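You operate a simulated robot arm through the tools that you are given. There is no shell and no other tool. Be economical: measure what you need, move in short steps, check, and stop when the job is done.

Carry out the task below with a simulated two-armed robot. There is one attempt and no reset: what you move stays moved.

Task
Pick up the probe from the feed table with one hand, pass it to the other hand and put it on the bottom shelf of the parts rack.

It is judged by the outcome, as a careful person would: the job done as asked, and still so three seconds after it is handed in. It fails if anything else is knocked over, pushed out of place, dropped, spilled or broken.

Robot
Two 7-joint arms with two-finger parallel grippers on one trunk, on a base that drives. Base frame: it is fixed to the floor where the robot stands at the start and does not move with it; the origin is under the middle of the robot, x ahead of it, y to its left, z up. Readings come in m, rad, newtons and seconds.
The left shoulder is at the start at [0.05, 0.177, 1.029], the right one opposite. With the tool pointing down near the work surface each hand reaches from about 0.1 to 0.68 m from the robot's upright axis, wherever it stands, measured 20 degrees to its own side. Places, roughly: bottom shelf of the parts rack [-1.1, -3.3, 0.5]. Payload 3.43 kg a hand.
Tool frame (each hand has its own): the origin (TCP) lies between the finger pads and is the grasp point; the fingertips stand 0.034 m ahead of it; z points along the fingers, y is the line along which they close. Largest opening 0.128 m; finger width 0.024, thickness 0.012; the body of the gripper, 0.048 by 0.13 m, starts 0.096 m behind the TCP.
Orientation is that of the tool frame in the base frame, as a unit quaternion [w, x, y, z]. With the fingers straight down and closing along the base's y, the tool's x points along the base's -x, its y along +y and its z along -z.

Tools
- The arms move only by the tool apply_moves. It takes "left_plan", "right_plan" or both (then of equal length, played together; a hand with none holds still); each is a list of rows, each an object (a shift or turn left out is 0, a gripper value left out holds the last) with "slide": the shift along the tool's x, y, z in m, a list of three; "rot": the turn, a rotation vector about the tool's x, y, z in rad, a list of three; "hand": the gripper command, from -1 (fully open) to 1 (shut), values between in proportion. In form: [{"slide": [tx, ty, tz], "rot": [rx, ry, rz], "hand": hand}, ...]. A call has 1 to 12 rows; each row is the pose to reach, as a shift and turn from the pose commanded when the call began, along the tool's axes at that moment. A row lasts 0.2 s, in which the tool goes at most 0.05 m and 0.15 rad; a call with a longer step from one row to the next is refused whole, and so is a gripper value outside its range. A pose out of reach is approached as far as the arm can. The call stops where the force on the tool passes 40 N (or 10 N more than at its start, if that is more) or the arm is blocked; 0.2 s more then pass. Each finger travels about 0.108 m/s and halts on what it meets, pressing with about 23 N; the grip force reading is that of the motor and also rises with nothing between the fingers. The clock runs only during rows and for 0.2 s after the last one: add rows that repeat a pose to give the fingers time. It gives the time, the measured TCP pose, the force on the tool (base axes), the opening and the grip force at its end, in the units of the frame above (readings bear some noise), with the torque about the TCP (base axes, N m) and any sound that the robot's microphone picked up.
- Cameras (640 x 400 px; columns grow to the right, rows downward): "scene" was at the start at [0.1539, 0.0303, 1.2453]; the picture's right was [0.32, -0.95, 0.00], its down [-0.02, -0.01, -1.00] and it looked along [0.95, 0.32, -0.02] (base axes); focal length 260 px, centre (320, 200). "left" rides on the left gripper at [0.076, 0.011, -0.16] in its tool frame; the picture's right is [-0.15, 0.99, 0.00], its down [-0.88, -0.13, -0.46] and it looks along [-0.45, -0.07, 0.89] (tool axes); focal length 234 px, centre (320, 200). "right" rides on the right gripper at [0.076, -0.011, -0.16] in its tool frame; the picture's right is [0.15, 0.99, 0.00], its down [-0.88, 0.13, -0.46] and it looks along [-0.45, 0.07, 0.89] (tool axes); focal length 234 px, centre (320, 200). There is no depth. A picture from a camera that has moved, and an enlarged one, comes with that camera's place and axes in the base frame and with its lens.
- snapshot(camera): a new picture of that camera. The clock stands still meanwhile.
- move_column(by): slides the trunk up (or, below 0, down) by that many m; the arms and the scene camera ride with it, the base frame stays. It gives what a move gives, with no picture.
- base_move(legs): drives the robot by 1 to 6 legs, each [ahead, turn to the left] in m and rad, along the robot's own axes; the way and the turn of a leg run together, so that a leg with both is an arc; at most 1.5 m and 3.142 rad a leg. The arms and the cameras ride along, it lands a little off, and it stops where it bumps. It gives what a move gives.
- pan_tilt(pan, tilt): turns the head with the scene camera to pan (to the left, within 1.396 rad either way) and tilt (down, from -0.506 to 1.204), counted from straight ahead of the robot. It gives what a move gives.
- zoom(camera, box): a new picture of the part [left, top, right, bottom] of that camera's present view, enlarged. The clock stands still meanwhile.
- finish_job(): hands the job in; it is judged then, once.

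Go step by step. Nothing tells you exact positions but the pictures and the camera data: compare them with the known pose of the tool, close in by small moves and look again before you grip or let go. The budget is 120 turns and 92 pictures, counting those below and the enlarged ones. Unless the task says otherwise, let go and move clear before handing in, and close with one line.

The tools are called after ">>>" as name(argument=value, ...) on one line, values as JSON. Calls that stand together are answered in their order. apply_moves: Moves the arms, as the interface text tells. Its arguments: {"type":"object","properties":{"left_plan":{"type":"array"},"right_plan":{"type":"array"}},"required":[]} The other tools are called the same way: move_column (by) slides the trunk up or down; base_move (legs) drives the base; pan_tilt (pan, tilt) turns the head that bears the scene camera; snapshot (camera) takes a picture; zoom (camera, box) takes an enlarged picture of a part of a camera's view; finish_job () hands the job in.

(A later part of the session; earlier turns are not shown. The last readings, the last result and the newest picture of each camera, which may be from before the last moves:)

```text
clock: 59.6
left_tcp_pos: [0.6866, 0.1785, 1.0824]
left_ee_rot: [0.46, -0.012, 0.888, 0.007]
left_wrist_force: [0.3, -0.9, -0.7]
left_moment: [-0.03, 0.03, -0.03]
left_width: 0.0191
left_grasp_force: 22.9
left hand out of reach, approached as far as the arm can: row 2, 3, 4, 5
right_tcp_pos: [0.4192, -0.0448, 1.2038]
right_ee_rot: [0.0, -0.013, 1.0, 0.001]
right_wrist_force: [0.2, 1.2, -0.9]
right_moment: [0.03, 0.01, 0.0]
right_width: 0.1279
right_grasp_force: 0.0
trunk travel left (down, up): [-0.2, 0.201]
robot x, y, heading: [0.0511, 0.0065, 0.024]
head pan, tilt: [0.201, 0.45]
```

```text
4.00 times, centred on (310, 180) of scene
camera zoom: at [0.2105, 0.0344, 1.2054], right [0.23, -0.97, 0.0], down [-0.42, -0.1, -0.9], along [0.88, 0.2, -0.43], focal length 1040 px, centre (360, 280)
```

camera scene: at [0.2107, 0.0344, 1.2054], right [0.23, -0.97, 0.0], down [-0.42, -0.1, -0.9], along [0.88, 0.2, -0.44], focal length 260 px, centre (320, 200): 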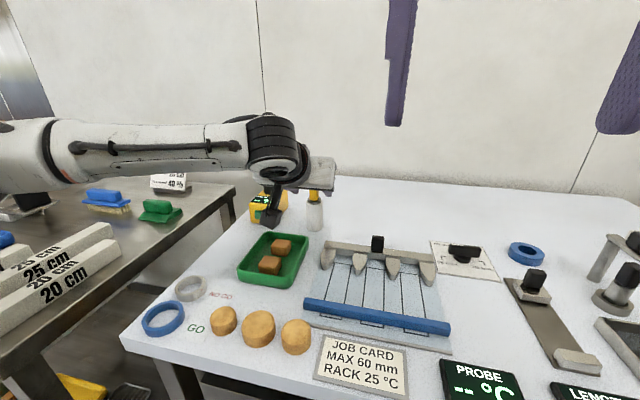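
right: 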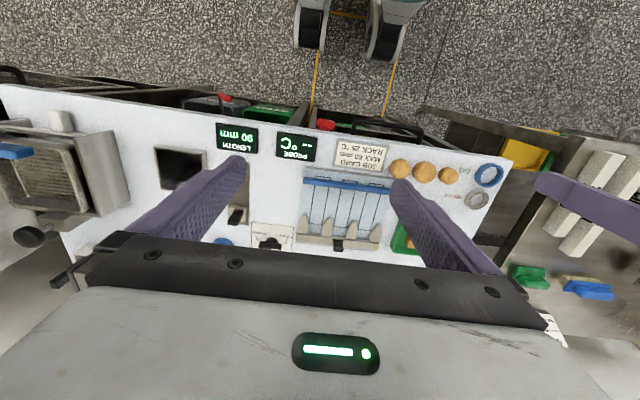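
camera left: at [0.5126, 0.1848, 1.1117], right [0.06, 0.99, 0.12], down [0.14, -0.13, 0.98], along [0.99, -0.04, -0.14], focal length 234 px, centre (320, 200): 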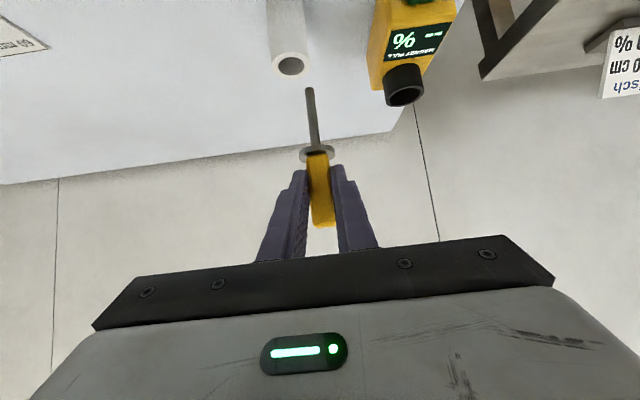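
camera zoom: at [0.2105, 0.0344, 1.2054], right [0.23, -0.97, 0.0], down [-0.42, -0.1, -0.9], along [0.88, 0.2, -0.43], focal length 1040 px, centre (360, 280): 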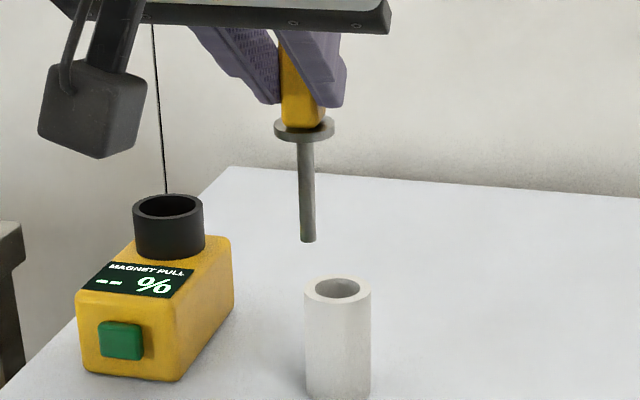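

The probe is out: yellow handle, flange, 8 mm stem; the cup stayed put. While withdrawing I'll double-check the other items on the bench.

>>> apply_moves(left_plan=[{"slide": [-0.082, 0, -0.09]}, {"slide": [-0.082, 0, -0.13]}, {"slide": [-0.082, 0, -0.17]}, {"slide": [-0.082, 0, -0.2]}, {"slide": [-0.082, 0, -0.2]}])

>>> pan_tilt(pan=-0.5, tilt=0.45)

>>> zoom(camera="scene", box=[160, 100, 480, 300])

```text
refused: row 1 steps farther than a row can; nothing moved
```

```text
clock: 60.6
left_tcp_pos: [0.6875, 0.178, 1.0815]
left_ee_rot: [0.462, -0.012, 0.887, 0.006]
left_wrist_force: [-0.8, 0.6, 0.7]
left_moment: [0.02, 0.05, -0.01]
left_width: 0.0191
left_grasp_force: 23.1
right_tcp_pos: [0.4213, -0.0436, 1.2042]
right_ee_rot: [0.0, -0.013, 1.0, 0.001]
right_wrist_force: [-0.2, 0.4, 0.0]
right_moment: [0.0, 0.01, -0.02]
right_width: 0.1279
right_grasp_force: 0.0
trunk travel left (down, up): [-0.2, 0.201]
robot x, y, heading: [0.0532, 0.0128, 0.031]
head pan, tilt: [-0.499, 0.45]
```

```text
2.00 times, centred on (320, 200) of scene
camera zoom: at [0.2031, -0.028, 1.2054], right [-0.45, -0.89, 0.0], down [-0.39, 0.2, -0.9], along [0.8, -0.41, -0.44], focal length 520 px, centre (320, 200)
```

zoom: 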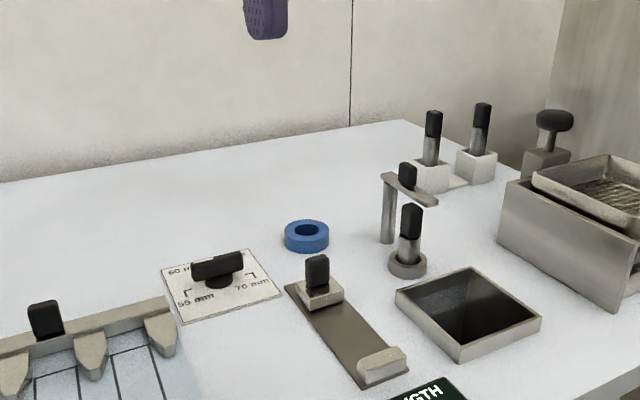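

The other items are gauges with black knobs; the yellow-handled one is the probe. I withdraw the left hand and then back away from the bench.

>>> apply_moves(left_plan=[{"slide": [-0.02, 0, -0.045]}, {"slide": [-0.04, 0, -0.09]}, {"slide": [-0.05, 0, -0.135]}, {"slide": [-0.05, 0, -0.18]}, {"slide": [-0.05, 0, -0.2]}, {"slide": [-0.05, 0, -0.2]}])

>>> base_move(legs=[[-0.35, 0.0]])

>>> pan_tilt(pan=0.2, tilt=0.3)

>>> snapshot(camera="scene")

>>> snapshot(camera="left")

```text
clock: 62.0
left_tcp_pos: [0.5521, 0.1759, 1.235]
left_ee_rot: [0.461, -0.013, 0.887, 0.007]
left_wrist_force: [-0.5, 0.9, -0.4]
left_moment: [-0.01, 0.01, 0.01]
left_width: 0.0193
left_grasp_force: 23.1
right_tcp_pos: [0.4222, -0.044, 1.2035]
right_ee_rot: [0.0, -0.012, 1.0, 0.0]
right_wrist_force: [0.0, -0.4, -0.3]
right_moment: [0.01, -0.02, -0.02]
right_width: 0.1282
right_grasp_force: 0.2
trunk travel left (down, up): [-0.2, 0.201]
robot x, y, heading: [0.0548, 0.0095, 0.024]
head pan, tilt: [-0.499, 0.45]
```

```text
clock: 64.3
left_tcp_pos: [0.1987, 0.1688, 1.2364]
left_ee_rot: [0.461, -0.014, 0.887, 0.007]
left_wrist_force: [0.5, 0.4, -0.8]
left_moment: [0.0, 0.02, -0.01]
left_width: 0.0191
left_grasp_force: 23.3
right_tcp_pos: [0.0683, -0.0531, 1.2047]
right_ee_rot: [-0.001, -0.016, 1.0, 0.001]
right_wrist_force: [-0.3, -0.1, 0.4]
right_moment: [0.02, 0.0, -0.01]
right_width: 0.1281
right_grasp_force: 0.0
trunk travel left (down, up): [-0.2, 0.201]
robot x, y, heading: [-0.302, -0.0001, 0.039]
head pan, tilt: [-0.499, 0.45]
```

```text
clock: 65.4
left_tcp_pos: [0.1978, 0.169, 1.235]
left_ee_rot: [0.462, -0.015, 0.887, 0.007]
left_wrist_force: [-0.8, -0.8, -1.7]
left_moment: [0.0, 0.01, -0.01]
left_width: 0.0192
left_grasp_force: 23.1
right_tcp_pos: [0.0685, -0.0534, 1.2042]
right_ee_rot: [-0.001, -0.016, 1.0, 0.001]
right_wrist_force: [-0.1, 0.4, 0.2]
right_moment: [0.01, 0.01, -0.01]
right_width: 0.1277
right_grasp_force: 0.0
trunk travel left (down, up): [-0.2, 0.201]
robot x, y, heading: [-0.2978, 0.0006, 0.031]
head pan, tilt: [0.201, 0.3]
```

```text
57 pictures are left
camera scene: at [-0.1411, 0.0251, 1.2193], right [0.23, -0.97, 0.0], down [-0.29, -0.07, -0.96], along [0.93, 0.22, -0.3], focal length 260 px, centre (320, 200)
```

scene: 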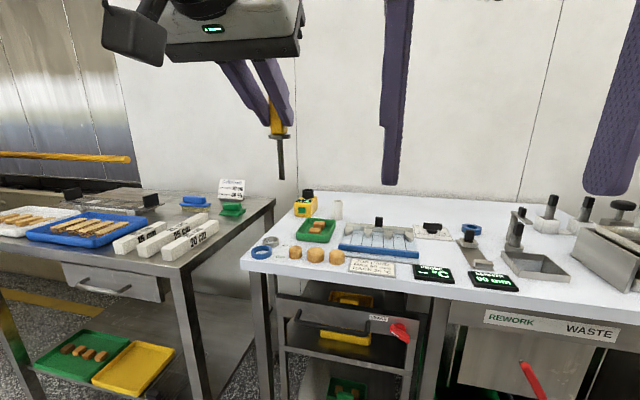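

```text
56 pictures are left
camera left: at [0.023, 0.1744, 1.2653], right [0.05, 0.99, 0.12], down [0.14, -0.13, 0.98], along [0.99, -0.03, -0.14], focal length 234 px, centre (320, 200)
```

left: 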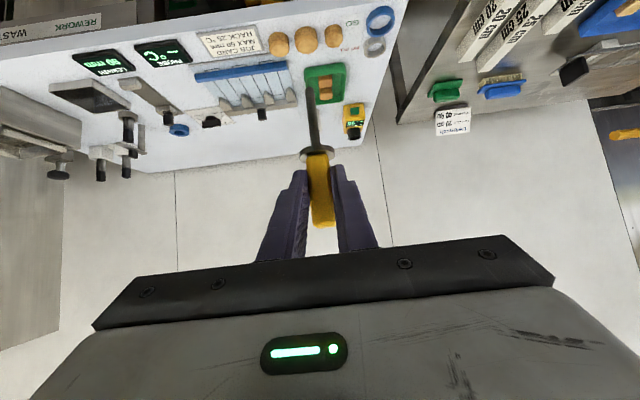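

I'll pass it so the right hand takes the stem coaxially. First I turn the left hand so the probe lies level with the stem pointing to the robot's right, near the robot's centre.

>>> apply_moves(left_plan=[{"slide": [0.0074, -0.0073, 0.0032], "rot": [0.082, 0, -0.117]}, {"slide": [0.0147, -0.0145, 0.0064], "rot": [0.164, 0, -0.234]}, {"slide": [0.022, -0.0218, 0.0095], "rot": [0.246, 0, -0.35]}, {"slide": [0.0295, -0.029, 0.0127], "rot": [0.328, 0, -0.467]}, {"slide": [0.037, -0.036, 0.016], "rot": [0.41, 0, -0.584]}, {"slide": [0.044, -0.0436, 0.019], "rot": [0.4925, 0, -0.701]}, {"slide": [0.0515, -0.051, 0.022], "rot": [0.575, 0, -0.818]}, {"slide": [0.059, -0.058, 0.0255], "rot": [0.657, 0, -0.9345]}, {"slide": [0.066, -0.0655, 0.0286], "rot": [0.739, 0, -1.051]}, {"slide": [0.0736, -0.0727, 0.0318], "rot": [0.821, 0, -1.168]}, {"slide": [0.081, -0.08, 0.035], "rot": [0.903, 0, -1.285]}, {"slide": [0.081, -0.08, 0.035], "rot": [0.903, 0, -1.285]}])

>>> pan_tilt(pan=0.1, tilt=0.3)

>>> snapshot(camera="scene")

```text
clock: 68.0
left_tcp_pos: [0.1806, 0.0893, 1.1485]
left_ee_rot: [-0.337, 0.336, -0.621, 0.623]
left_wrist_force: [-0.2, -0.2, 0.0]
left_moment: [0.04, 0.05, 0.01]
left_width: 0.0193
left_grasp_force: 22.6
right_tcp_pos: [0.0684, -0.0526, 1.2047]
right_ee_rot: [0.001, -0.016, 1.0, 0.001]
right_wrist_force: [0.6, -0.4, 0.2]
right_moment: [0.04, 0.0, -0.03]
right_width: 0.1281
right_grasp_force: 0.1
trunk travel left (down, up): [-0.2, 0.201]
robot x, y, heading: [-0.3023, 0.0047, 0.035]
head pan, tilt: [0.201, 0.3]
```

```text
clock: 68.7
left_tcp_pos: [0.1828, 0.088, 1.1476]
left_ee_rot: [0.336, -0.336, 0.622, -0.622]
left_wrist_force: [-1.1, 0.1, -0.4]
left_moment: [0.03, 0.01, -0.02]
left_width: 0.019
left_grasp_force: 23.1
right_tcp_pos: [0.0688, -0.0533, 1.2043]
right_ee_rot: [0.0, -0.016, 1.0, 0.001]
right_wrist_force: [0.5, 0.7, -0.4]
right_moment: [0.01, 0.02, -0.01]
right_width: 0.128
right_grasp_force: 0.1
trunk travel left (down, up): [-0.2, 0.201]
robot x, y, heading: [-0.3029, 0.0024, 0.035]
head pan, tilt: [0.099, 0.3]
```

```text
55 pictures are left
camera scene: at [-0.1395, 0.0159, 1.2193], right [0.13, -0.99, 0.0], down [-0.29, -0.04, -0.96], along [0.95, 0.13, -0.3], focal length 260 px, centre (320, 200)
```

scene: 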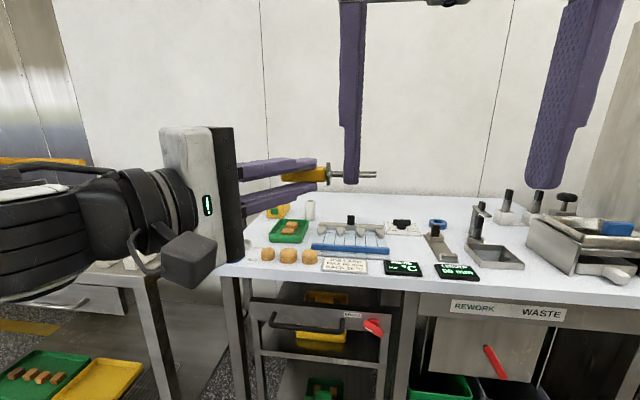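

The probe is level, stem from y≈0.050 (flange) to −0.012 at x≈0.203, z≈1.149. Now I swing the right hand out and turn it to point left (+y).

>>> apply_moves(right_plan=[{"slide": [-0.004, -0.023, 0.005], "rot": [-0.1428, 0, 0], "hand": 0.2}, {"slide": [-0.008, -0.045, 0.01], "rot": [-0.2856, 0, 0]}, {"slide": [-0.012, -0.068, 0.015], "rot": [-0.4284, 0, 0]}, {"slide": [-0.016, -0.09, 0.02], "rot": [-0.5712, 0, 0]}, {"slide": [-0.02, -0.113, 0.025], "rot": [-0.714, 0, 0]}, {"slide": [-0.024, -0.136, 0.03], "rot": [-0.8568, 0, 0]}, {"slide": [-0.028, -0.158, 0.035], "rot": [-0.9996, 0, 0]}, {"slide": [-0.032, -0.181, 0.04], "rot": [-1.1424, 0, 0]}, {"slide": [-0.036, -0.204, 0.045], "rot": [-1.2852, 0, 0]}, {"slide": [-0.04, -0.226, 0.05], "rot": [-1.428, 0, 0]}, {"slide": [-0.043, -0.249, 0.055], "rot": [-1.5708, 0, 0]}, {"slide": [-0.043, -0.249, 0.055], "rot": [-1.5708, 0, 0]}])

>>> snapshot(camera="right")

>>> snapshot(camera="scene")

```text
clock: 71.3
left_tcp_pos: [0.1816, 0.0885, 1.1488]
left_ee_rot: [0.336, -0.337, 0.622, -0.622]
left_wrist_force: [-0.6, 0.0, -1.3]
left_moment: [0.03, 0.06, 0.03]
left_width: 0.019
left_grasp_force: 23.1
right_tcp_pos: [0.1202, -0.3021, 1.1485]
right_ee_rot: [-0.011, -0.01, 0.706, 0.708]
right_wrist_force: [-0.6, 1.4, 0.1]
right_moment: [-0.01, 0.02, 0.01]
right_width: 0.0512
right_grasp_force: 0.1
trunk travel left (down, up): [-0.2, 0.201]
robot x, y, heading: [-0.2974, -0.0015, 0.038]
head pan, tilt: [0.099, 0.3]
```

```text
54 pictures are left
camera right: at [0.0496, -0.4657, 1.1362], right [-0.15, -0.01, 0.99], down [0.89, -0.43, 0.13], along [0.42, 0.9, 0.07], focal length 234 px, centre (320, 200)
```

right: 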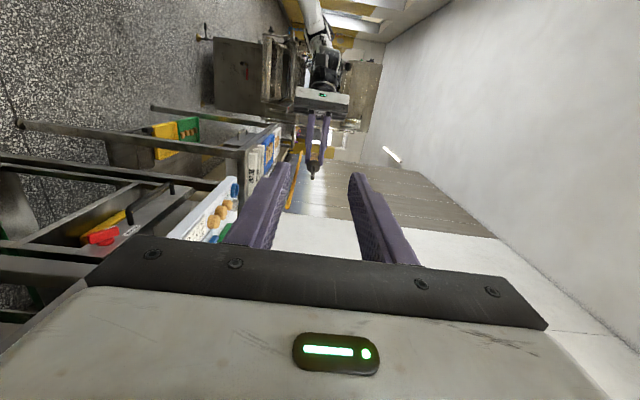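

```text
53 pictures are left
camera scene: at [-0.1395, 0.0158, 1.2193], right [0.13, -0.99, 0.0], down [-0.29, -0.04, -0.96], along [0.95, 0.13, -0.3], focal length 260 px, centre (320, 200)
```

scene: 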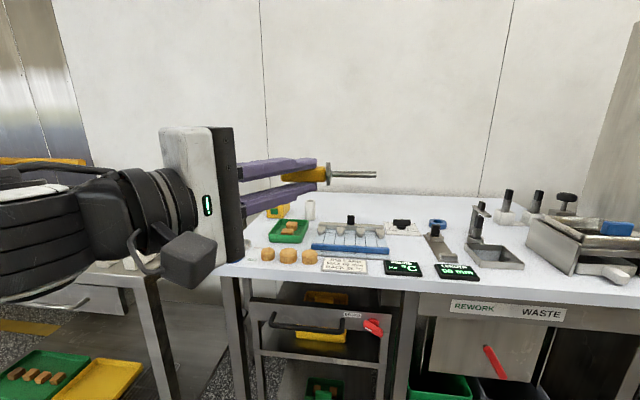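

Aligned. Moving the right hand to ~0.08 m short of the stem tip.

>>> apply_moves(right_plan=[{"slide": [-0.03, 0, 0.02]}, {"slide": [-0.06, 0, 0.05]}, {"slide": [-0.08, 0, 0.09]}, {"slide": [-0.091, 0, 0.13]}, {"slide": [-0.091, 0, 0.1695]}, {"slide": [-0.091, 0, 0.1695]}])

>>> zoom(camera="right", box=[220, 100, 420, 225])

>>> zoom(camera="scene", box=[220, 100, 540, 300])

```text
clock: 72.7
left_tcp_pos: [0.1813, 0.0868, 1.1486]
left_ee_rot: [-0.337, 0.336, -0.621, 0.622]
left_wrist_force: [-0.1, 0.3, -1.0]
left_moment: [0.02, 0.04, 0.01]
left_width: 0.0192
left_grasp_force: 23.5
right_tcp_pos: [0.2041, -0.129, 1.1509]
right_ee_rot: [-0.011, -0.012, 0.707, 0.707]
right_wrist_force: [0.1, -0.5, -1.0]
right_moment: [0.03, -0.01, 0.02]
right_width: 0.0512
right_grasp_force: 0.1
trunk travel left (down, up): [-0.2, 0.201]
robot x, y, heading: [-0.2989, -0.0002, 0.034]
head pan, tilt: [0.099, 0.3]
```

```text
3.20 times, centred on (320, 162) of right
camera zoom: at [0.1339, -0.2922, 1.1387], right [-0.15, -0.01, 0.99], down [0.89, -0.43, 0.13], along [0.42, 0.9, 0.07], focal length 749 px, centre (320, 320)
```

zoom: 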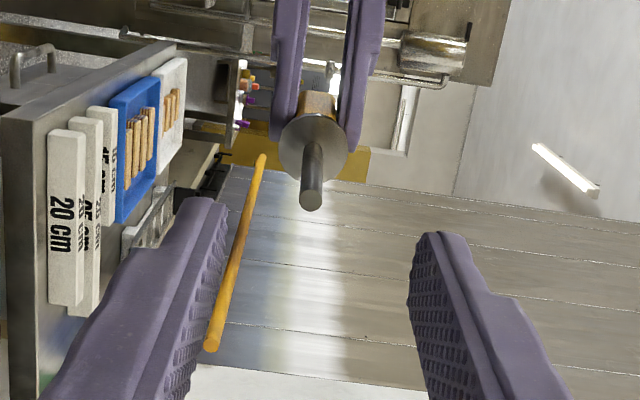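

```text
2.00 times, centred on (380, 200) of scene
camera zoom: at [-0.1394, 0.0158, 1.2193], right [0.13, -0.99, 0.0], down [-0.29, -0.04, -0.96], along [0.95, 0.13, -0.3], focal length 520 px, centre (200, 200)
```

zoom: 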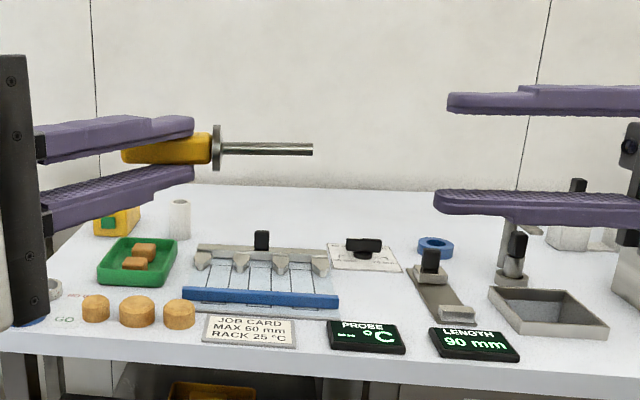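

The stem is centred between the right fingers. I advance so the tips end just short of the flange.

>>> apply_moves(right_plan=[{"slide": [-0.004, -0.001, 0.035]}, {"slide": [-0.007, -0.001, 0.07]}, {"slide": [-0.009, -0.001, 0.105]}, {"slide": [-0.009, -0.001, 0.138]}, {"slide": [-0.009, -0.001, 0.138]}])

>>> zoom(camera="right", box=[220, 100, 420, 225])

>>> zoom(camera="scene", box=[240, 120, 400, 220])

```text
clock: 73.9
left_tcp_pos: [0.1813, 0.0879, 1.1494]
left_ee_rot: [-0.337, 0.337, -0.622, 0.622]
left_wrist_force: [0.4, 0.5, -0.6]
left_moment: [0.0, 0.01, 0.01]
left_width: 0.0191
left_grasp_force: 23.2
right_tcp_pos: [0.2104, 0.0083, 1.1482]
right_ee_rot: [-0.012, -0.012, 0.706, 0.708]
right_wrist_force: [0.4, -0.2, 0.2]
right_moment: [-0.02, 0.02, 0.0]
right_width: 0.0512
right_grasp_force: 0.1
trunk travel left (down, up): [-0.2, 0.201]
robot x, y, heading: [-0.3009, -0.0014, 0.038]
head pan, tilt: [0.099, 0.3]
```

```text
3.20 times, centred on (320, 162) of right
camera zoom: at [0.1404, -0.154, 1.1369], right [-0.15, -0.01, 0.99], down [0.89, -0.43, 0.13], along [0.42, 0.9, 0.07], focal length 749 px, centre (320, 320)
```

zoom: 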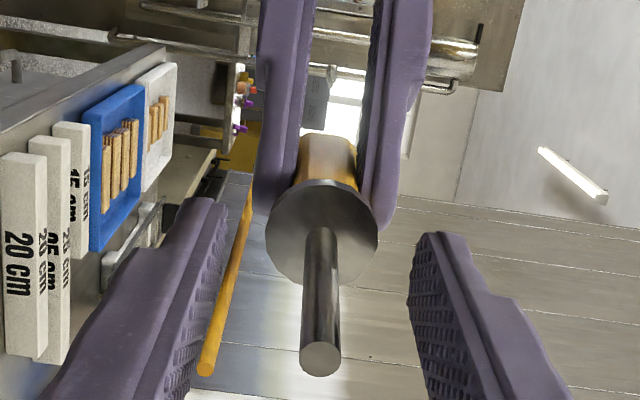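

```text
4.00 times, centred on (320, 170) of scene
camera zoom: at [-0.1394, 0.0158, 1.2193], right [0.13, -0.99, 0.0], down [-0.29, -0.04, -0.96], along [0.95, 0.13, -0.3], focal length 1040 px, centre (320, 320)
```

zoom: 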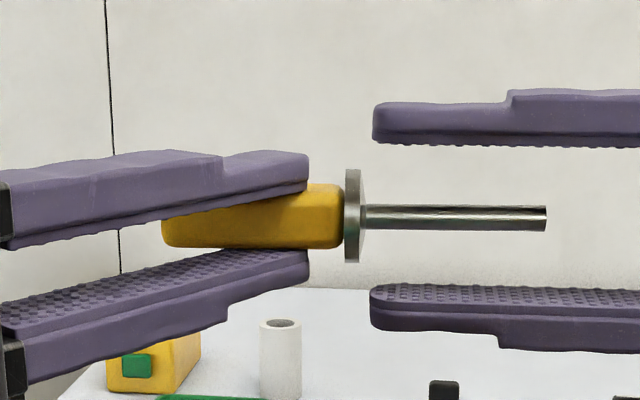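

Stem is well centred. Closing the right hand.

>>> apply_moves(right_plan=[{"hand": 0.5}, {"hand": 0.7}, {"hand": 0.85}, {"hand": 1.0}, {"hand": 1.0}, {"hand": 1.0}])

>>> zoom(camera="scene", box=[240, 120, 400, 220])

```text
clock: 75.3
left_tcp_pos: [0.1822, 0.0885, 1.1485]
left_ee_rot: [-0.337, 0.336, -0.621, 0.622]
left_wrist_force: [0.1, -1.2, -2.3]
left_moment: [-0.22, 0.01, 0.03]
left_width: 0.0192
left_grasp_force: 23.1
right_tcp_pos: [0.2118, 0.0089, 1.1484]
right_ee_rot: [-0.012, -0.013, 0.706, 0.708]
right_wrist_force: [0.3, 0.6, -0.1]
right_moment: [0.39, 0.04, -0.06]
right_width: 0.0077
right_grasp_force: 23.3
trunk travel left (down, up): [-0.2, 0.201]
robot x, y, heading: [-0.3003, -0.0015, 0.033]
head pan, tilt: [0.099, 0.3]
```

```text
4.00 times, centred on (320, 170) of scene
camera zoom: at [-0.1394, 0.0158, 1.2193], right [0.13, -0.99, 0.0], down [-0.29, -0.04, -0.96], along [0.95, 0.13, -0.3], focal length 1040 px, centre (320, 320)
```

zoom: 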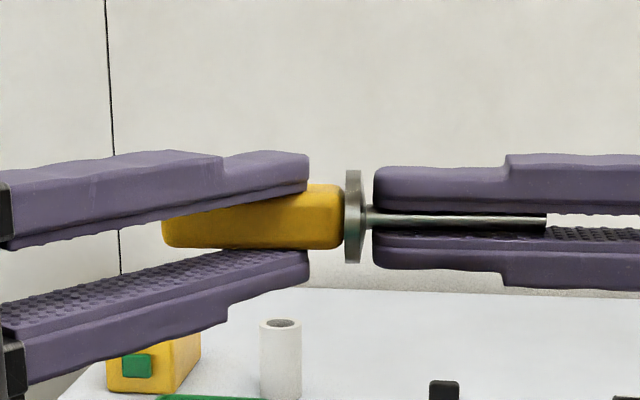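

The right hand holds the stem (7.7 mm). Now open the left and back it off along its own axis.

>>> apply_moves(left_plan=[{"hand": 0.4}, {"hand": 0.2}, {"hand": 0.2}, {"slide": [0, 0, -0.04], "hand": 0.2}, {"slide": [0, 0, -0.08]}, {"slide": [-0.02, 0, -0.12]}, {"slide": [-0.03, 0, -0.14]}])

>>> snapshot(camera="scene")

>>> zoom(camera="right", box=[220, 60, 420, 225])

```text
clock: 76.9
left_tcp_pos: [0.0985, 0.2018, 1.1638]
left_ee_rot: [0.335, -0.334, 0.623, -0.623]
left_wrist_force: [-0.2, -0.6, 0.5]
left_moment: [0.02, -0.01, -0.03]
left_width: 0.0512
left_grasp_force: 0.1
left hand out of reach, approached as far as the arm can: row 5, 6, 7
right_tcp_pos: [0.2119, 0.0095, 1.1484]
right_ee_rot: [-0.012, -0.011, 0.707, 0.707]
right_wrist_force: [0.9, -0.1, -0.5]
right_moment: [-0.1, -0.03, -0.01]
right_width: 0.0077
right_grasp_force: 23.3
trunk travel left (down, up): [-0.2, 0.201]
robot x, y, heading: [-0.2978, -0.003, 0.031]
head pan, tilt: [0.099, 0.3]
```

```text
47 pictures are left
camera scene: at [-0.1396, 0.0161, 1.2193], right [0.13, -0.99, 0.0], down [-0.29, -0.04, -0.96], along [0.95, 0.13, -0.3], focal length 260 px, centre (320, 200)
```

scene: 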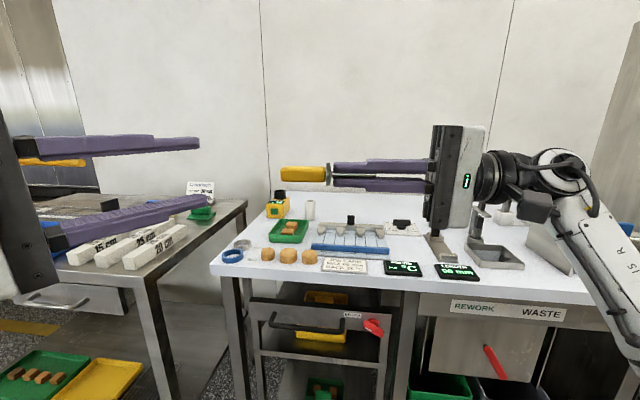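

```text
2.42 times, centred on (320, 142) of right
camera zoom: at [0.1403, -0.1543, 1.137], right [-0.15, -0.01, 0.99], down [0.89, -0.43, 0.13], along [0.42, 0.9, 0.07], focal length 568 px, centre (320, 339)
```

zoom: 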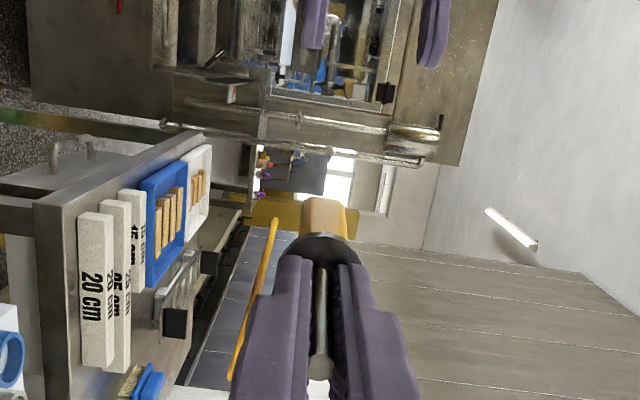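

Handover done; the probe is firmly in the right hand. I'll turn and drive down the aisle toward the rack, with a look on the way.

>>> base_move(legs=[[0.0, -1.6]])

>>> pan_tilt(pan=0.0, tilt=0.4)

>>> snapshot(camera="scene")

```text
clock: 81.1
left_tcp_pos: [-0.105, -0.4026, 1.1658]
left_ee_rot: [0.207, -0.207, -0.676, 0.676]
left_wrist_force: [0.4, -0.1, -0.2]
left_moment: [-0.02, 0.04, 0.01]
left_width: 0.051
left_grasp_force: 0.0
right_tcp_pos: [-0.298, -0.5118, 1.1478]
right_ee_rot: [0.495, 0.494, 0.505, 0.506]
right_wrist_force: [0.3, -0.2, -0.8]
right_moment: [-0.02, 0.12, -0.02]
right_width: 0.0079
right_grasp_force: 22.3
trunk travel left (down, up): [-0.2, 0.201]
robot x, y, heading: [-0.3012, 0.0028, -1.55]
head pan, tilt: [0.099, 0.3]
```

```text
clock: 81.8
left_tcp_pos: [-0.1036, -0.402, 1.1646]
left_ee_rot: [0.206, -0.207, -0.676, 0.676]
left_wrist_force: [0.1, 0.5, -0.3]
left_moment: [0.02, -0.01, 0.03]
left_width: 0.0512
left_grasp_force: 0.0
right_tcp_pos: [-0.2963, -0.5122, 1.1482]
right_ee_rot: [0.495, 0.494, 0.505, 0.506]
right_wrist_force: [0.1, 0.0, -0.3]
right_moment: [-0.02, -0.01, 0.03]
right_width: 0.0078
right_grasp_force: 22.9
trunk travel left (down, up): [-0.2, 0.201]
robot x, y, heading: [-0.2971, 0.0028, -1.549]
head pan, tilt: [0.0, 0.4]
```

```text
45 pictures are left
camera scene: at [-0.2985, -0.1615, 1.2101], right [-1.0, -0.02, 0.0], down [-0.01, 0.39, -0.92], along [0.02, -0.92, -0.39], focal length 260 px, centre (320, 200)
```

scene: 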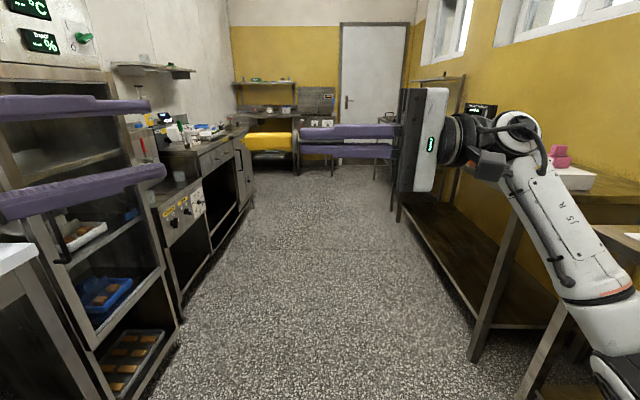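

The aisle is clear (x about −1.05 to 0.45). Driving along it.

>>> base_move(legs=[[0.0, -0.025], [1.3, 0.0], [1.0, 0.0]])

>>> pan_tilt(pan=-0.6, tilt=0.5)

>>> snapshot(camera="scene")

```text
clock: 93.3
left_tcp_pos: [-0.1214, -2.6565, 1.1643]
left_ee_rot: [0.213, -0.212, -0.674, 0.674]
left_wrist_force: [0.7, 1.0, 0.1]
left_moment: [0.01, 0.01, 0.0]
left_width: 0.0512
left_grasp_force: 0.1
right_tcp_pos: [-0.3163, -2.7634, 1.1487]
right_ee_rot: [0.5, 0.498, 0.5, 0.501]
right_wrist_force: [0.2, 0.1, 0.2]
right_moment: [0.02, -0.02, 0.0]
right_width: 0.0079
right_grasp_force: 22.5
trunk travel left (down, up): [-0.2, 0.201]
robot x, y, heading: [-0.3114, -2.2553, -1.565]
head pan, tilt: [0.0, 0.4]
```

```text
clock: 94.3
left_tcp_pos: [-0.1215, -2.6568, 1.1641]
left_ee_rot: [0.212, -0.212, -0.674, 0.675]
left_wrist_force: [0.0, 0.0, 0.1]
left_moment: [0.0, 0.01, 0.03]
left_width: 0.051
left_grasp_force: 0.1
right_tcp_pos: [-0.3163, -2.7637, 1.1489]
right_ee_rot: [0.499, 0.499, 0.5, 0.501]
right_wrist_force: [-0.2, 1.0, 0.0]
right_moment: [0.04, 0.01, -0.01]
right_width: 0.008
right_grasp_force: 22.4
trunk travel left (down, up): [-0.2, 0.201]
robot x, y, heading: [-0.3125, -2.2497, -1.567]
head pan, tilt: [-0.6, 0.499]
```

```text
44 pictures are left
camera scene: at [-0.3636, -2.396, 1.2009], right [-0.83, 0.56, 0.0], down [0.27, 0.4, -0.88], along [-0.49, -0.73, -0.48], focal length 260 px, centre (320, 200)
```

scene: 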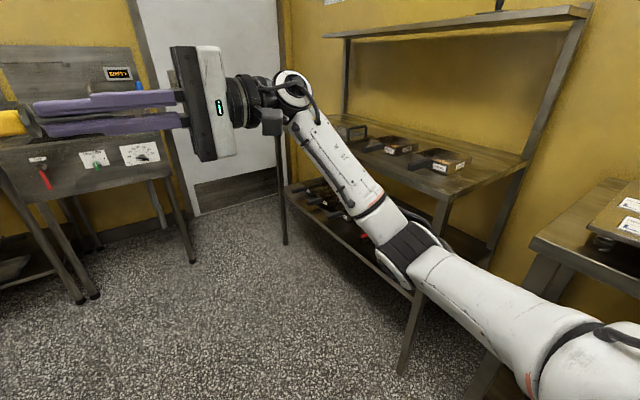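

The rack front is at x≈−1.0, y from about −2.7 to −3.8, with tools on the far part of the bottom shelf. I drive on, face the rack and look at the bottom shelf.

>>> base_move(legs=[[0.75, 0.0], [0.0, -1.57]])

>>> pan_tilt(pan=0.0, tilt=0.7)

>>> snapshot(camera="scene")

```text
clock: 102.1
left_tcp_pos: [-0.707, -3.1937, 1.1647]
left_ee_rot: [-0.624, 0.625, 0.332, -0.331]
left_wrist_force: [0.1, 1.5, 0.0]
left_moment: [0.04, 0.01, 0.06]
left_width: 0.0511
left_grasp_force: 0.0
right_tcp_pos: [-0.8179, -3.0011, 1.15]
right_ee_rot: [0.707, 0.707, 0.006, 0.006]
right_wrist_force: [-0.5, -0.8, 0.8]
right_moment: [0.01, 0.0, 0.01]
right_width: 0.008
right_grasp_force: 22.9
trunk travel left (down, up): [-0.2, 0.201]
robot x, y, heading: [-0.3064, -2.9966, -3.123]
head pan, tilt: [-0.6, 0.499]
```

```text
clock: 103.1
left_tcp_pos: [-0.7081, -3.1946, 1.1649]
left_ee_rot: [0.624, -0.624, -0.332, 0.332]
left_wrist_force: [0.7, 0.2, -0.2]
left_moment: [-0.01, 0.0, 0.01]
left_width: 0.0512
left_grasp_force: 0.1
right_tcp_pos: [-0.8166, -3.0015, 1.149]
right_ee_rot: [0.708, 0.706, 0.007, 0.007]
right_wrist_force: [-0.8, 0.5, -0.5]
right_moment: [0.04, 0.01, -0.02]
right_width: 0.0084
right_grasp_force: 22.6
trunk travel left (down, up): [-0.2, 0.201]
robot x, y, heading: [-0.3073, -2.9955, -3.12]
head pan, tilt: [0.0, 0.7]
```

```text
43 pictures are left
camera scene: at [-0.4627, -3.0002, 1.1832], right [-0.02, 1.0, 0.0], down [0.64, 0.01, -0.77], along [-0.76, -0.01, -0.64], focal length 260 px, centre (320, 200)
```

scene: 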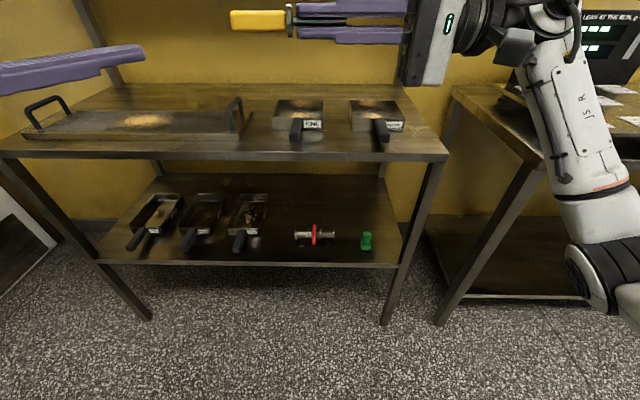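

I see the bottom shelf: three pans left, a red-and-steel item and a green item in the middle/right. I enlarge to measure free gaps.

>>> zoom(camera="scene", box=[220, 170, 420, 295])

```text
3.20 times, centred on (320, 232) of scene
camera zoom: at [-0.4627, -3.0002, 1.1832], right [-0.02, 1.0, 0.0], down [0.64, 0.01, -0.77], along [-0.76, -0.01, -0.64], focal length 832 px, centre (320, 96)
```

zoom: 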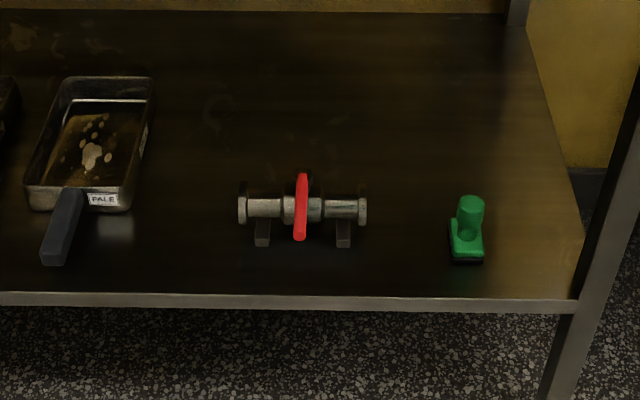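

The best spot is the empty gap between the right pan and the valve (y≈−3.15, shelf edge x≈−0.97). I'll shift the base so that gap is on my right hand's side, keeping back from the rack.

>>> base_move(legs=[[-0.12, 0.0], [0.0, 0.8], [0.42, 0.0], [0.0, -0.82], [-0.22, 0.0]])

>>> snapshot(camera="scene")

```text
clock: 112.0
left_tcp_pos: [-0.6519, -3.4823, 1.1639]
left_ee_rot: [-0.627, 0.627, 0.328, -0.327]
left_wrist_force: [-0.5, -0.5, 0.7]
left_moment: [-0.01, -0.01, 0.03]
left_width: 0.0512
left_grasp_force: 0.0
right_tcp_pos: [-0.7596, -3.2878, 1.148]
right_ee_rot: [0.708, 0.706, 0.001, 0.001]
right_wrist_force: [1.3, -0.7, -1.4]
right_moment: [0.0, 0.02, 0.0]
right_width: 0.0083
right_grasp_force: 23.1
trunk travel left (down, up): [-0.2, 0.201]
robot x, y, heading: [-0.2445, -3.2935, -3.139]
head pan, tilt: [0.0, 0.7]
```

```text
41 pictures are left
camera scene: at [-0.4051, -3.2926, 1.1833], right [0.0, 1.0, 0.0], down [0.64, 0.0, -0.77], along [-0.77, 0.0, -0.64], focal length 260 px, centre (320, 200)
```

scene: 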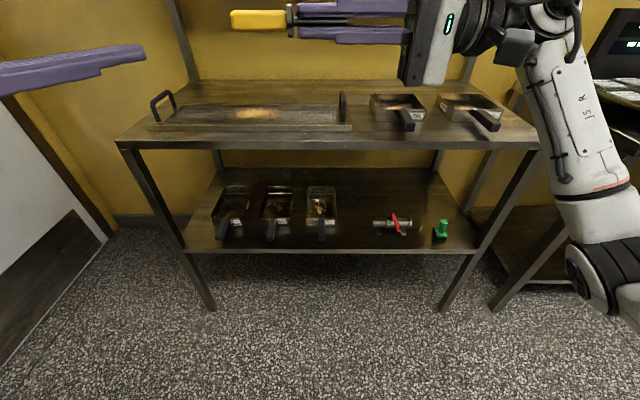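

Now I turn the right hand to point forward over free floor (first half of the turn, moving to the right and back).

>>> apply_moves(right_plan=[{"slide": [0.014, -0.014, -0.019], "rot": [0.0864, -0.0864, -0.0864]}, {"slide": [0.028, -0.028, -0.037], "rot": [0.1727, -0.1727, -0.1727]}, {"slide": [0.043, -0.043, -0.056], "rot": [0.2591, -0.2591, -0.2591]}, {"slide": [0.057, -0.057, -0.074], "rot": [0.3454, -0.3454, -0.3454]}, {"slide": [0.071, -0.071, -0.093], "rot": [0.4318, -0.4318, -0.4318]}, {"slide": [0.086, -0.086, -0.111], "rot": [0.5181, -0.5181, -0.5181]}, {"slide": [0.1, -0.1, -0.13], "rot": [0.6045, -0.6045, -0.6045]}, {"slide": [0.1, -0.1, -0.13], "rot": [0.6045, -0.6045, -0.6045]}])

>>> apply_moves(right_plan=[{"rot": [0.0864, -0.0864, -0.0864]}, {"rot": [0.1727, -0.1727, -0.1727]}, {"rot": [0.2591, -0.2591, -0.2591]}, {"rot": [0.3454, -0.3454, -0.3454]}, {"rot": [0.4318, -0.4318, -0.4318]}, {"rot": [0.5181, -0.5181, -0.5181]}, {"rot": [0.6045, -0.6045, -0.6045]}, {"rot": [0.6045, -0.6045, -0.6045]}])

>>> snapshot(camera="scene")

```text
clock: 113.8
left_tcp_pos: [-0.654, -3.4824, 1.164]
left_ee_rot: [-0.627, 0.627, 0.327, -0.327]
left_wrist_force: [0.6, 0.2, -0.3]
left_moment: [0.0, 0.01, 0.01]
left_width: 0.0511
left_grasp_force: 0.1
right_tcp_pos: [-0.6592, -3.1573, 1.0486]
right_ee_rot: [0.41, 0.816, 0.002, -0.408]
right_wrist_force: [-0.8, 0.3, 0.0]
right_moment: [0.02, 0.03, 0.0]
right_width: 0.0085
right_grasp_force: 23.3
trunk travel left (down, up): [-0.2, 0.201]
robot x, y, heading: [-0.2455, -3.2917, -3.14]
head pan, tilt: [0.0, 0.7]
```

```text
clock: 115.6
left_tcp_pos: [-0.6534, -3.4825, 1.1645]
left_ee_rot: [0.627, -0.626, -0.327, 0.327]
left_wrist_force: [-0.1, -0.1, -0.1]
left_moment: [0.05, 0.0, 0.04]
left_width: 0.0512
left_grasp_force: 0.0
right_tcp_pos: [-0.7109, -3.1962, 1.055]
right_ee_rot: [-0.002, -0.706, 0.0, 0.708]
right_wrist_force: [-0.4, -0.2, -0.8]
right_moment: [-0.01, -0.05, 0.0]
right_width: 0.0086
right_grasp_force: 22.8
right hand out of reach, approached as far as the arm can: row 1, 2, 3, 4, 5, 6, 7, 8
trunk travel left (down, up): [-0.2, 0.201]
robot x, y, heading: [-0.247, -3.2898, -3.141]
head pan, tilt: [0.0, 0.7]
```

```text
40 pictures are left
camera scene: at [-0.4051, -3.2929, 1.1832], right [0.0, 1.0, 0.0], down [0.64, 0.0, -0.77], along [-0.77, 0.0, -0.64], focal length 260 px, centre (320, 200)
```

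scene: 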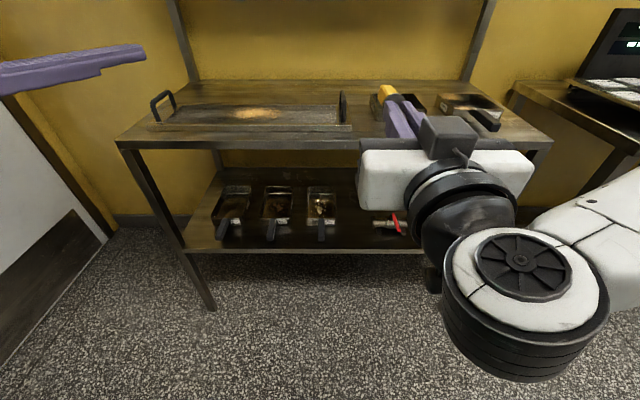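

The hand now points forward with the probe ahead of it. I lower the trunk fully, then extend and lower the hand in front of the rack.

>>> move_column(by=-0.19)

>>> apply_moves(right_plan=[{"slide": [0.0, 0, 0.045]}, {"slide": [0.02, 0, 0.085]}, {"slide": [0.05, 0, 0.12]}, {"slide": [0.09, 0, 0.145], "rot": [0, 0.05, 0]}, {"slide": [0.13, 0, 0.145], "rot": [0, 0.1, 0]}, {"slide": [0.17, 0, 0.145], "rot": [0, 0.157, 0]}, {"slide": [0.2, 0, 0.145], "rot": [0, 0.157, 0]}, {"slide": [0.2, 0, 0.145], "rot": [0, 0.157, 0]}])

>>> snapshot(camera="scene")

>>> snapshot(camera="right")

```text
clock: 117.7
left_tcp_pos: [-0.6533, -3.4814, 0.9755]
left_ee_rot: [-0.627, 0.627, 0.327, -0.326]
left_wrist_force: [-0.3, -0.2, -0.1]
left_moment: [0.0, -0.01, 0.02]
left_width: 0.0513
left_grasp_force: 0.0
right_tcp_pos: [-0.71, -3.1961, 0.8642]
right_ee_rot: [-0.002, -0.707, -0.001, 0.707]
right_wrist_force: [0.1, -0.2, 0.8]
right_moment: [0.03, -0.02, 0.0]
right_width: 0.008
right_grasp_force: 22.6
trunk travel left (down, up): [-0.01, 0.391]
robot x, y, heading: [-0.248, -3.2946, -3.14]
head pan, tilt: [0.0, 0.7]
```

```text
clock: 119.5
left_tcp_pos: [-0.6531, -3.4831, 0.9742]
left_ee_rot: [0.627, -0.627, -0.327, 0.328]
left_wrist_force: [-0.2, 0.3, 0.3]
left_moment: [0.0, -0.02, 0.03]
left_width: 0.0513
left_grasp_force: 0.1
right_tcp_pos: [-0.8539, -3.2064, 0.6706]
right_ee_rot: [-0.002, 0.761, -0.002, -0.649]
right_wrist_force: [-0.3, -0.7, 0.6]
right_moment: [0.01, -0.07, 0.01]
right_width: 0.0086
right_grasp_force: 22.6
right hand out of reach, approached as far as the arm can: row 7, 8
trunk travel left (down, up): [-0.01, 0.391]
robot x, y, heading: [-0.249, -3.2929, -3.139]
head pan, tilt: [0.0, 0.7]
```

```text
39 pictures are left
camera scene: at [-0.4054, -3.2926, 0.9932], right [0.0, 1.0, 0.0], down [0.64, 0.0, -0.76], along [-0.76, 0.0, -0.64], focal length 260 px, centre (320, 200)
```

scene: 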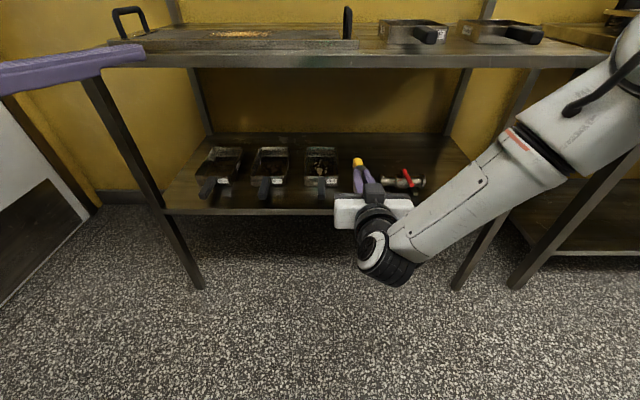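

```text
38 pictures are left
camera right: at [-0.6837, -3.1967, 0.6211], right [0.02, -0.99, -0.14], down [0.31, -0.13, 0.94], along [-0.95, -0.06, 0.3], focal length 234 px, centre (320, 200)
```

right: 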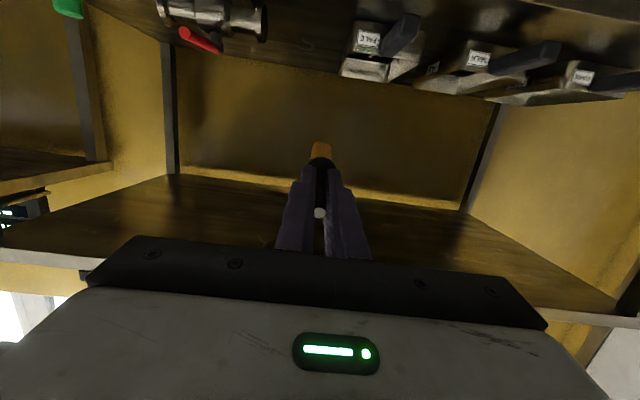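

The shelf top triangulates to about z≈0.46 with its front edge near x≈−1.0; gap centre y≈−3.16. I centre the right hand on the gap and lower it, and lift the left hand a little for clearance.

>>> apply_moves(right_plan=[{"slide": [0.03, -0.015, 0.005]}, {"slide": [0.06, -0.03, 0.01]}, {"slide": [0.0988, -0.046, 0.016]}, {"slide": [0.0988, -0.046, 0.016]}], left_plan=[{"slide": [0, -0.03, 0]}, {"slide": [0, -0.06, 0]}, {"slide": [0, -0.09, 0]}, {"slide": [0, -0.1, 0]}])

>>> snapshot(camera="scene")

```text
clock: 120.5
left_tcp_pos: [-0.6551, -3.4804, 1.0753]
left_ee_rot: [-0.627, 0.627, 0.327, -0.327]
left_wrist_force: [-0.9, -0.9, -0.7]
left_moment: [0.01, -0.02, 0.0]
left_width: 0.0512
left_grasp_force: 0.1
right_tcp_pos: [-0.8482, -3.222, 0.6193]
right_ee_rot: [-0.008, 0.766, -0.007, -0.643]
right_wrist_force: [0.0, 0.1, -0.6]
right_moment: [0.01, -0.05, -0.03]
right_width: 0.0083
right_grasp_force: 23.1
right hand out of reach, approached as far as the arm can: row 1, 2, 3, 4
trunk travel left (down, up): [-0.01, 0.391]
robot x, y, heading: [-0.2488, -3.2931, -3.143]
head pan, tilt: [0.0, 0.7]
```

```text
37 pictures are left
camera scene: at [-0.4054, -3.2926, 0.9932], right [0.0, 1.0, 0.0], down [0.64, 0.0, -0.76], along [-0.76, 0.0, -0.64], focal length 260 px, centre (320, 200)
```

scene: 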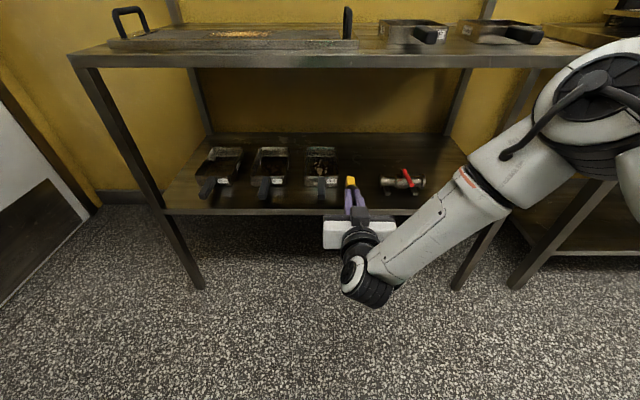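

The wrist is at a limit here; I'll test whether reaching a bit farther forward with the hand frees it.

>>> apply_moves(right_plan=[{"slide": [0.0, 0, 0.03]}, {"slide": [0.0, -0.02, 0.05]}, {"slide": [0.025, -0.04, 0.05]}, {"slide": [0.05, -0.055, 0.055]}, {"slide": [0.05, -0.055, 0.055]}])

```text
clock: 121.7
left_tcp_pos: [-0.6555, -3.481, 1.0754]
left_ee_rot: [-0.627, 0.627, 0.327, -0.327]
left_wrist_force: [0.4, 0.0, 0.1]
left_moment: [-0.03, -0.01, 0.01]
left_width: 0.0511
left_grasp_force: 0.1
right_tcp_pos: [-0.8934, -3.2284, 0.5996]
right_ee_rot: [-0.015, 0.77, -0.013, -0.638]
right_wrist_force: [0.0, 0.9, 0.1]
right_moment: [-0.02, -0.03, 0.06]
right_width: 0.0086
right_grasp_force: 22.8
right hand out of reach, approached as far as the arm can: row 1, 2, 3, 4, 5
trunk travel left (down, up): [-0.01, 0.391]
robot x, y, heading: [-0.2491, -3.2943, -3.144]
head pan, tilt: [0.0, 0.7]
```

Moving rightward is what the wrist refuses. I test whether the same low pose is reachable nearer the robot's centre line.

>>> apply_moves(right_plan=[{"slide": [0.0, 0.04, -0.01]}, {"slide": [0.03, 0.06, -0.01]}, {"slide": [0.06, 0.08, -0.01]}, {"slide": [0.06, 0.08, -0.01]}])

>>> snapshot(camera="scene")

```text
clock: 122.7
left_tcp_pos: [-0.6537, -3.4813, 1.0745]
left_ee_rot: [0.627, -0.627, -0.327, 0.327]
left_wrist_force: [0.3, 0.1, -0.5]
left_moment: [0.02, 0.03, 0.02]
left_width: 0.0512
left_grasp_force: 0.0
right_tcp_pos: [-0.8763, -3.3097, 0.5423]
right_ee_rot: [-0.015, 0.769, -0.013, -0.639]
right_wrist_force: [0.4, 0.4, 0.4]
right_moment: [0.02, -0.04, -0.03]
right_width: 0.0082
right_grasp_force: 22.9
trunk travel left (down, up): [-0.01, 0.391]
robot x, y, heading: [-0.2485, -3.2945, -3.137]
head pan, tilt: [0.0, 0.7]
```

```text
36 pictures are left
camera scene: at [-0.4054, -3.2926, 0.9932], right [0.0, 1.0, 0.0], down [0.64, 0.0, -0.76], along [-0.76, 0.0, -0.64], focal length 260 px, centre (320, 200)
```

scene: 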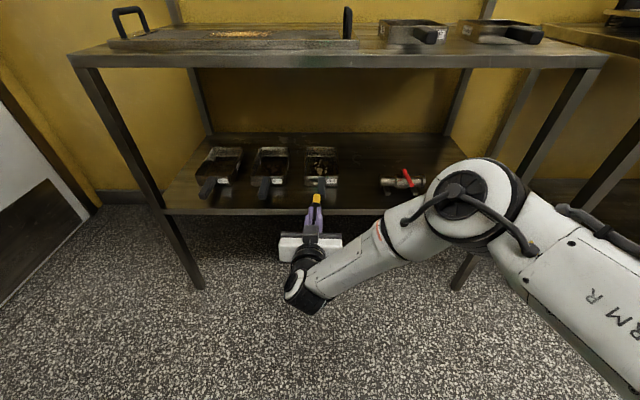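

That works: near the centre line the low pose is reachable. I'll back off and shift the base about 0.15 m to its right so this pose lines up with the gap.

>>> base_move(legs=[[-0.15, 0.0], [0.0, -0.5], [0.155, 0.0], [0.0, 1.0], [-0.155, 0.0], [0.0, -0.5]])

>>> snapshot(camera="scene")

>>> snapshot(camera="right")

```text
clock: 131.4
left_tcp_pos: [-0.5065, -3.333, 1.0749]
left_ee_rot: [0.628, -0.627, -0.326, 0.326]
left_wrist_force: [0.1, -0.1, -0.3]
left_moment: [-0.04, 0.03, -0.01]
left_width: 0.0511
left_grasp_force: 0.2
right_tcp_pos: [-0.7256, -3.1608, 0.5414]
right_ee_rot: [-0.016, 0.769, -0.014, -0.638]
right_wrist_force: [0.4, 0.1, -0.2]
right_moment: [0.01, -0.01, 0.0]
right_width: 0.0085
right_grasp_force: 23.3
trunk travel left (down, up): [-0.01, 0.391]
robot x, y, heading: [-0.097, -3.1474, -3.143]
head pan, tilt: [0.0, 0.7]
```

```text
35 pictures are left
camera scene: at [-0.2556, -3.1445, 0.9932], right [0.0, 1.0, 0.0], down [0.64, 0.0, -0.76], along [-0.76, 0.0, -0.64], focal length 260 px, centre (320, 200)
```

scene: 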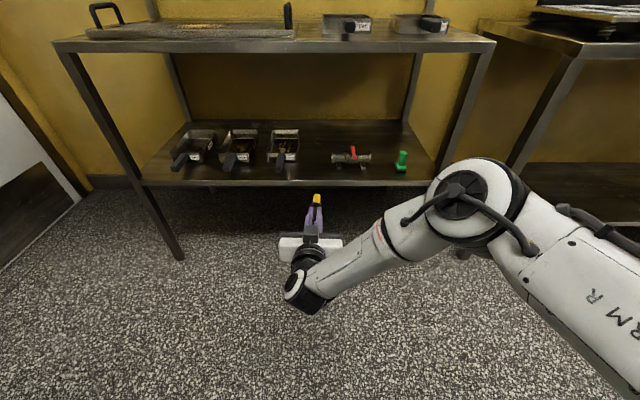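

```text
34 pictures are left
camera right: at [-0.5553, -3.1572, 0.4962], right [-0.01, -0.99, -0.15], down [0.28, -0.15, 0.95], along [-0.96, -0.03, 0.28], focal length 234 px, centre (320, 200)
```

right: 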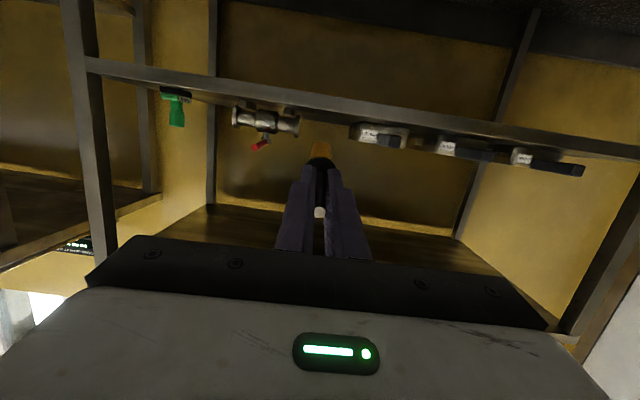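

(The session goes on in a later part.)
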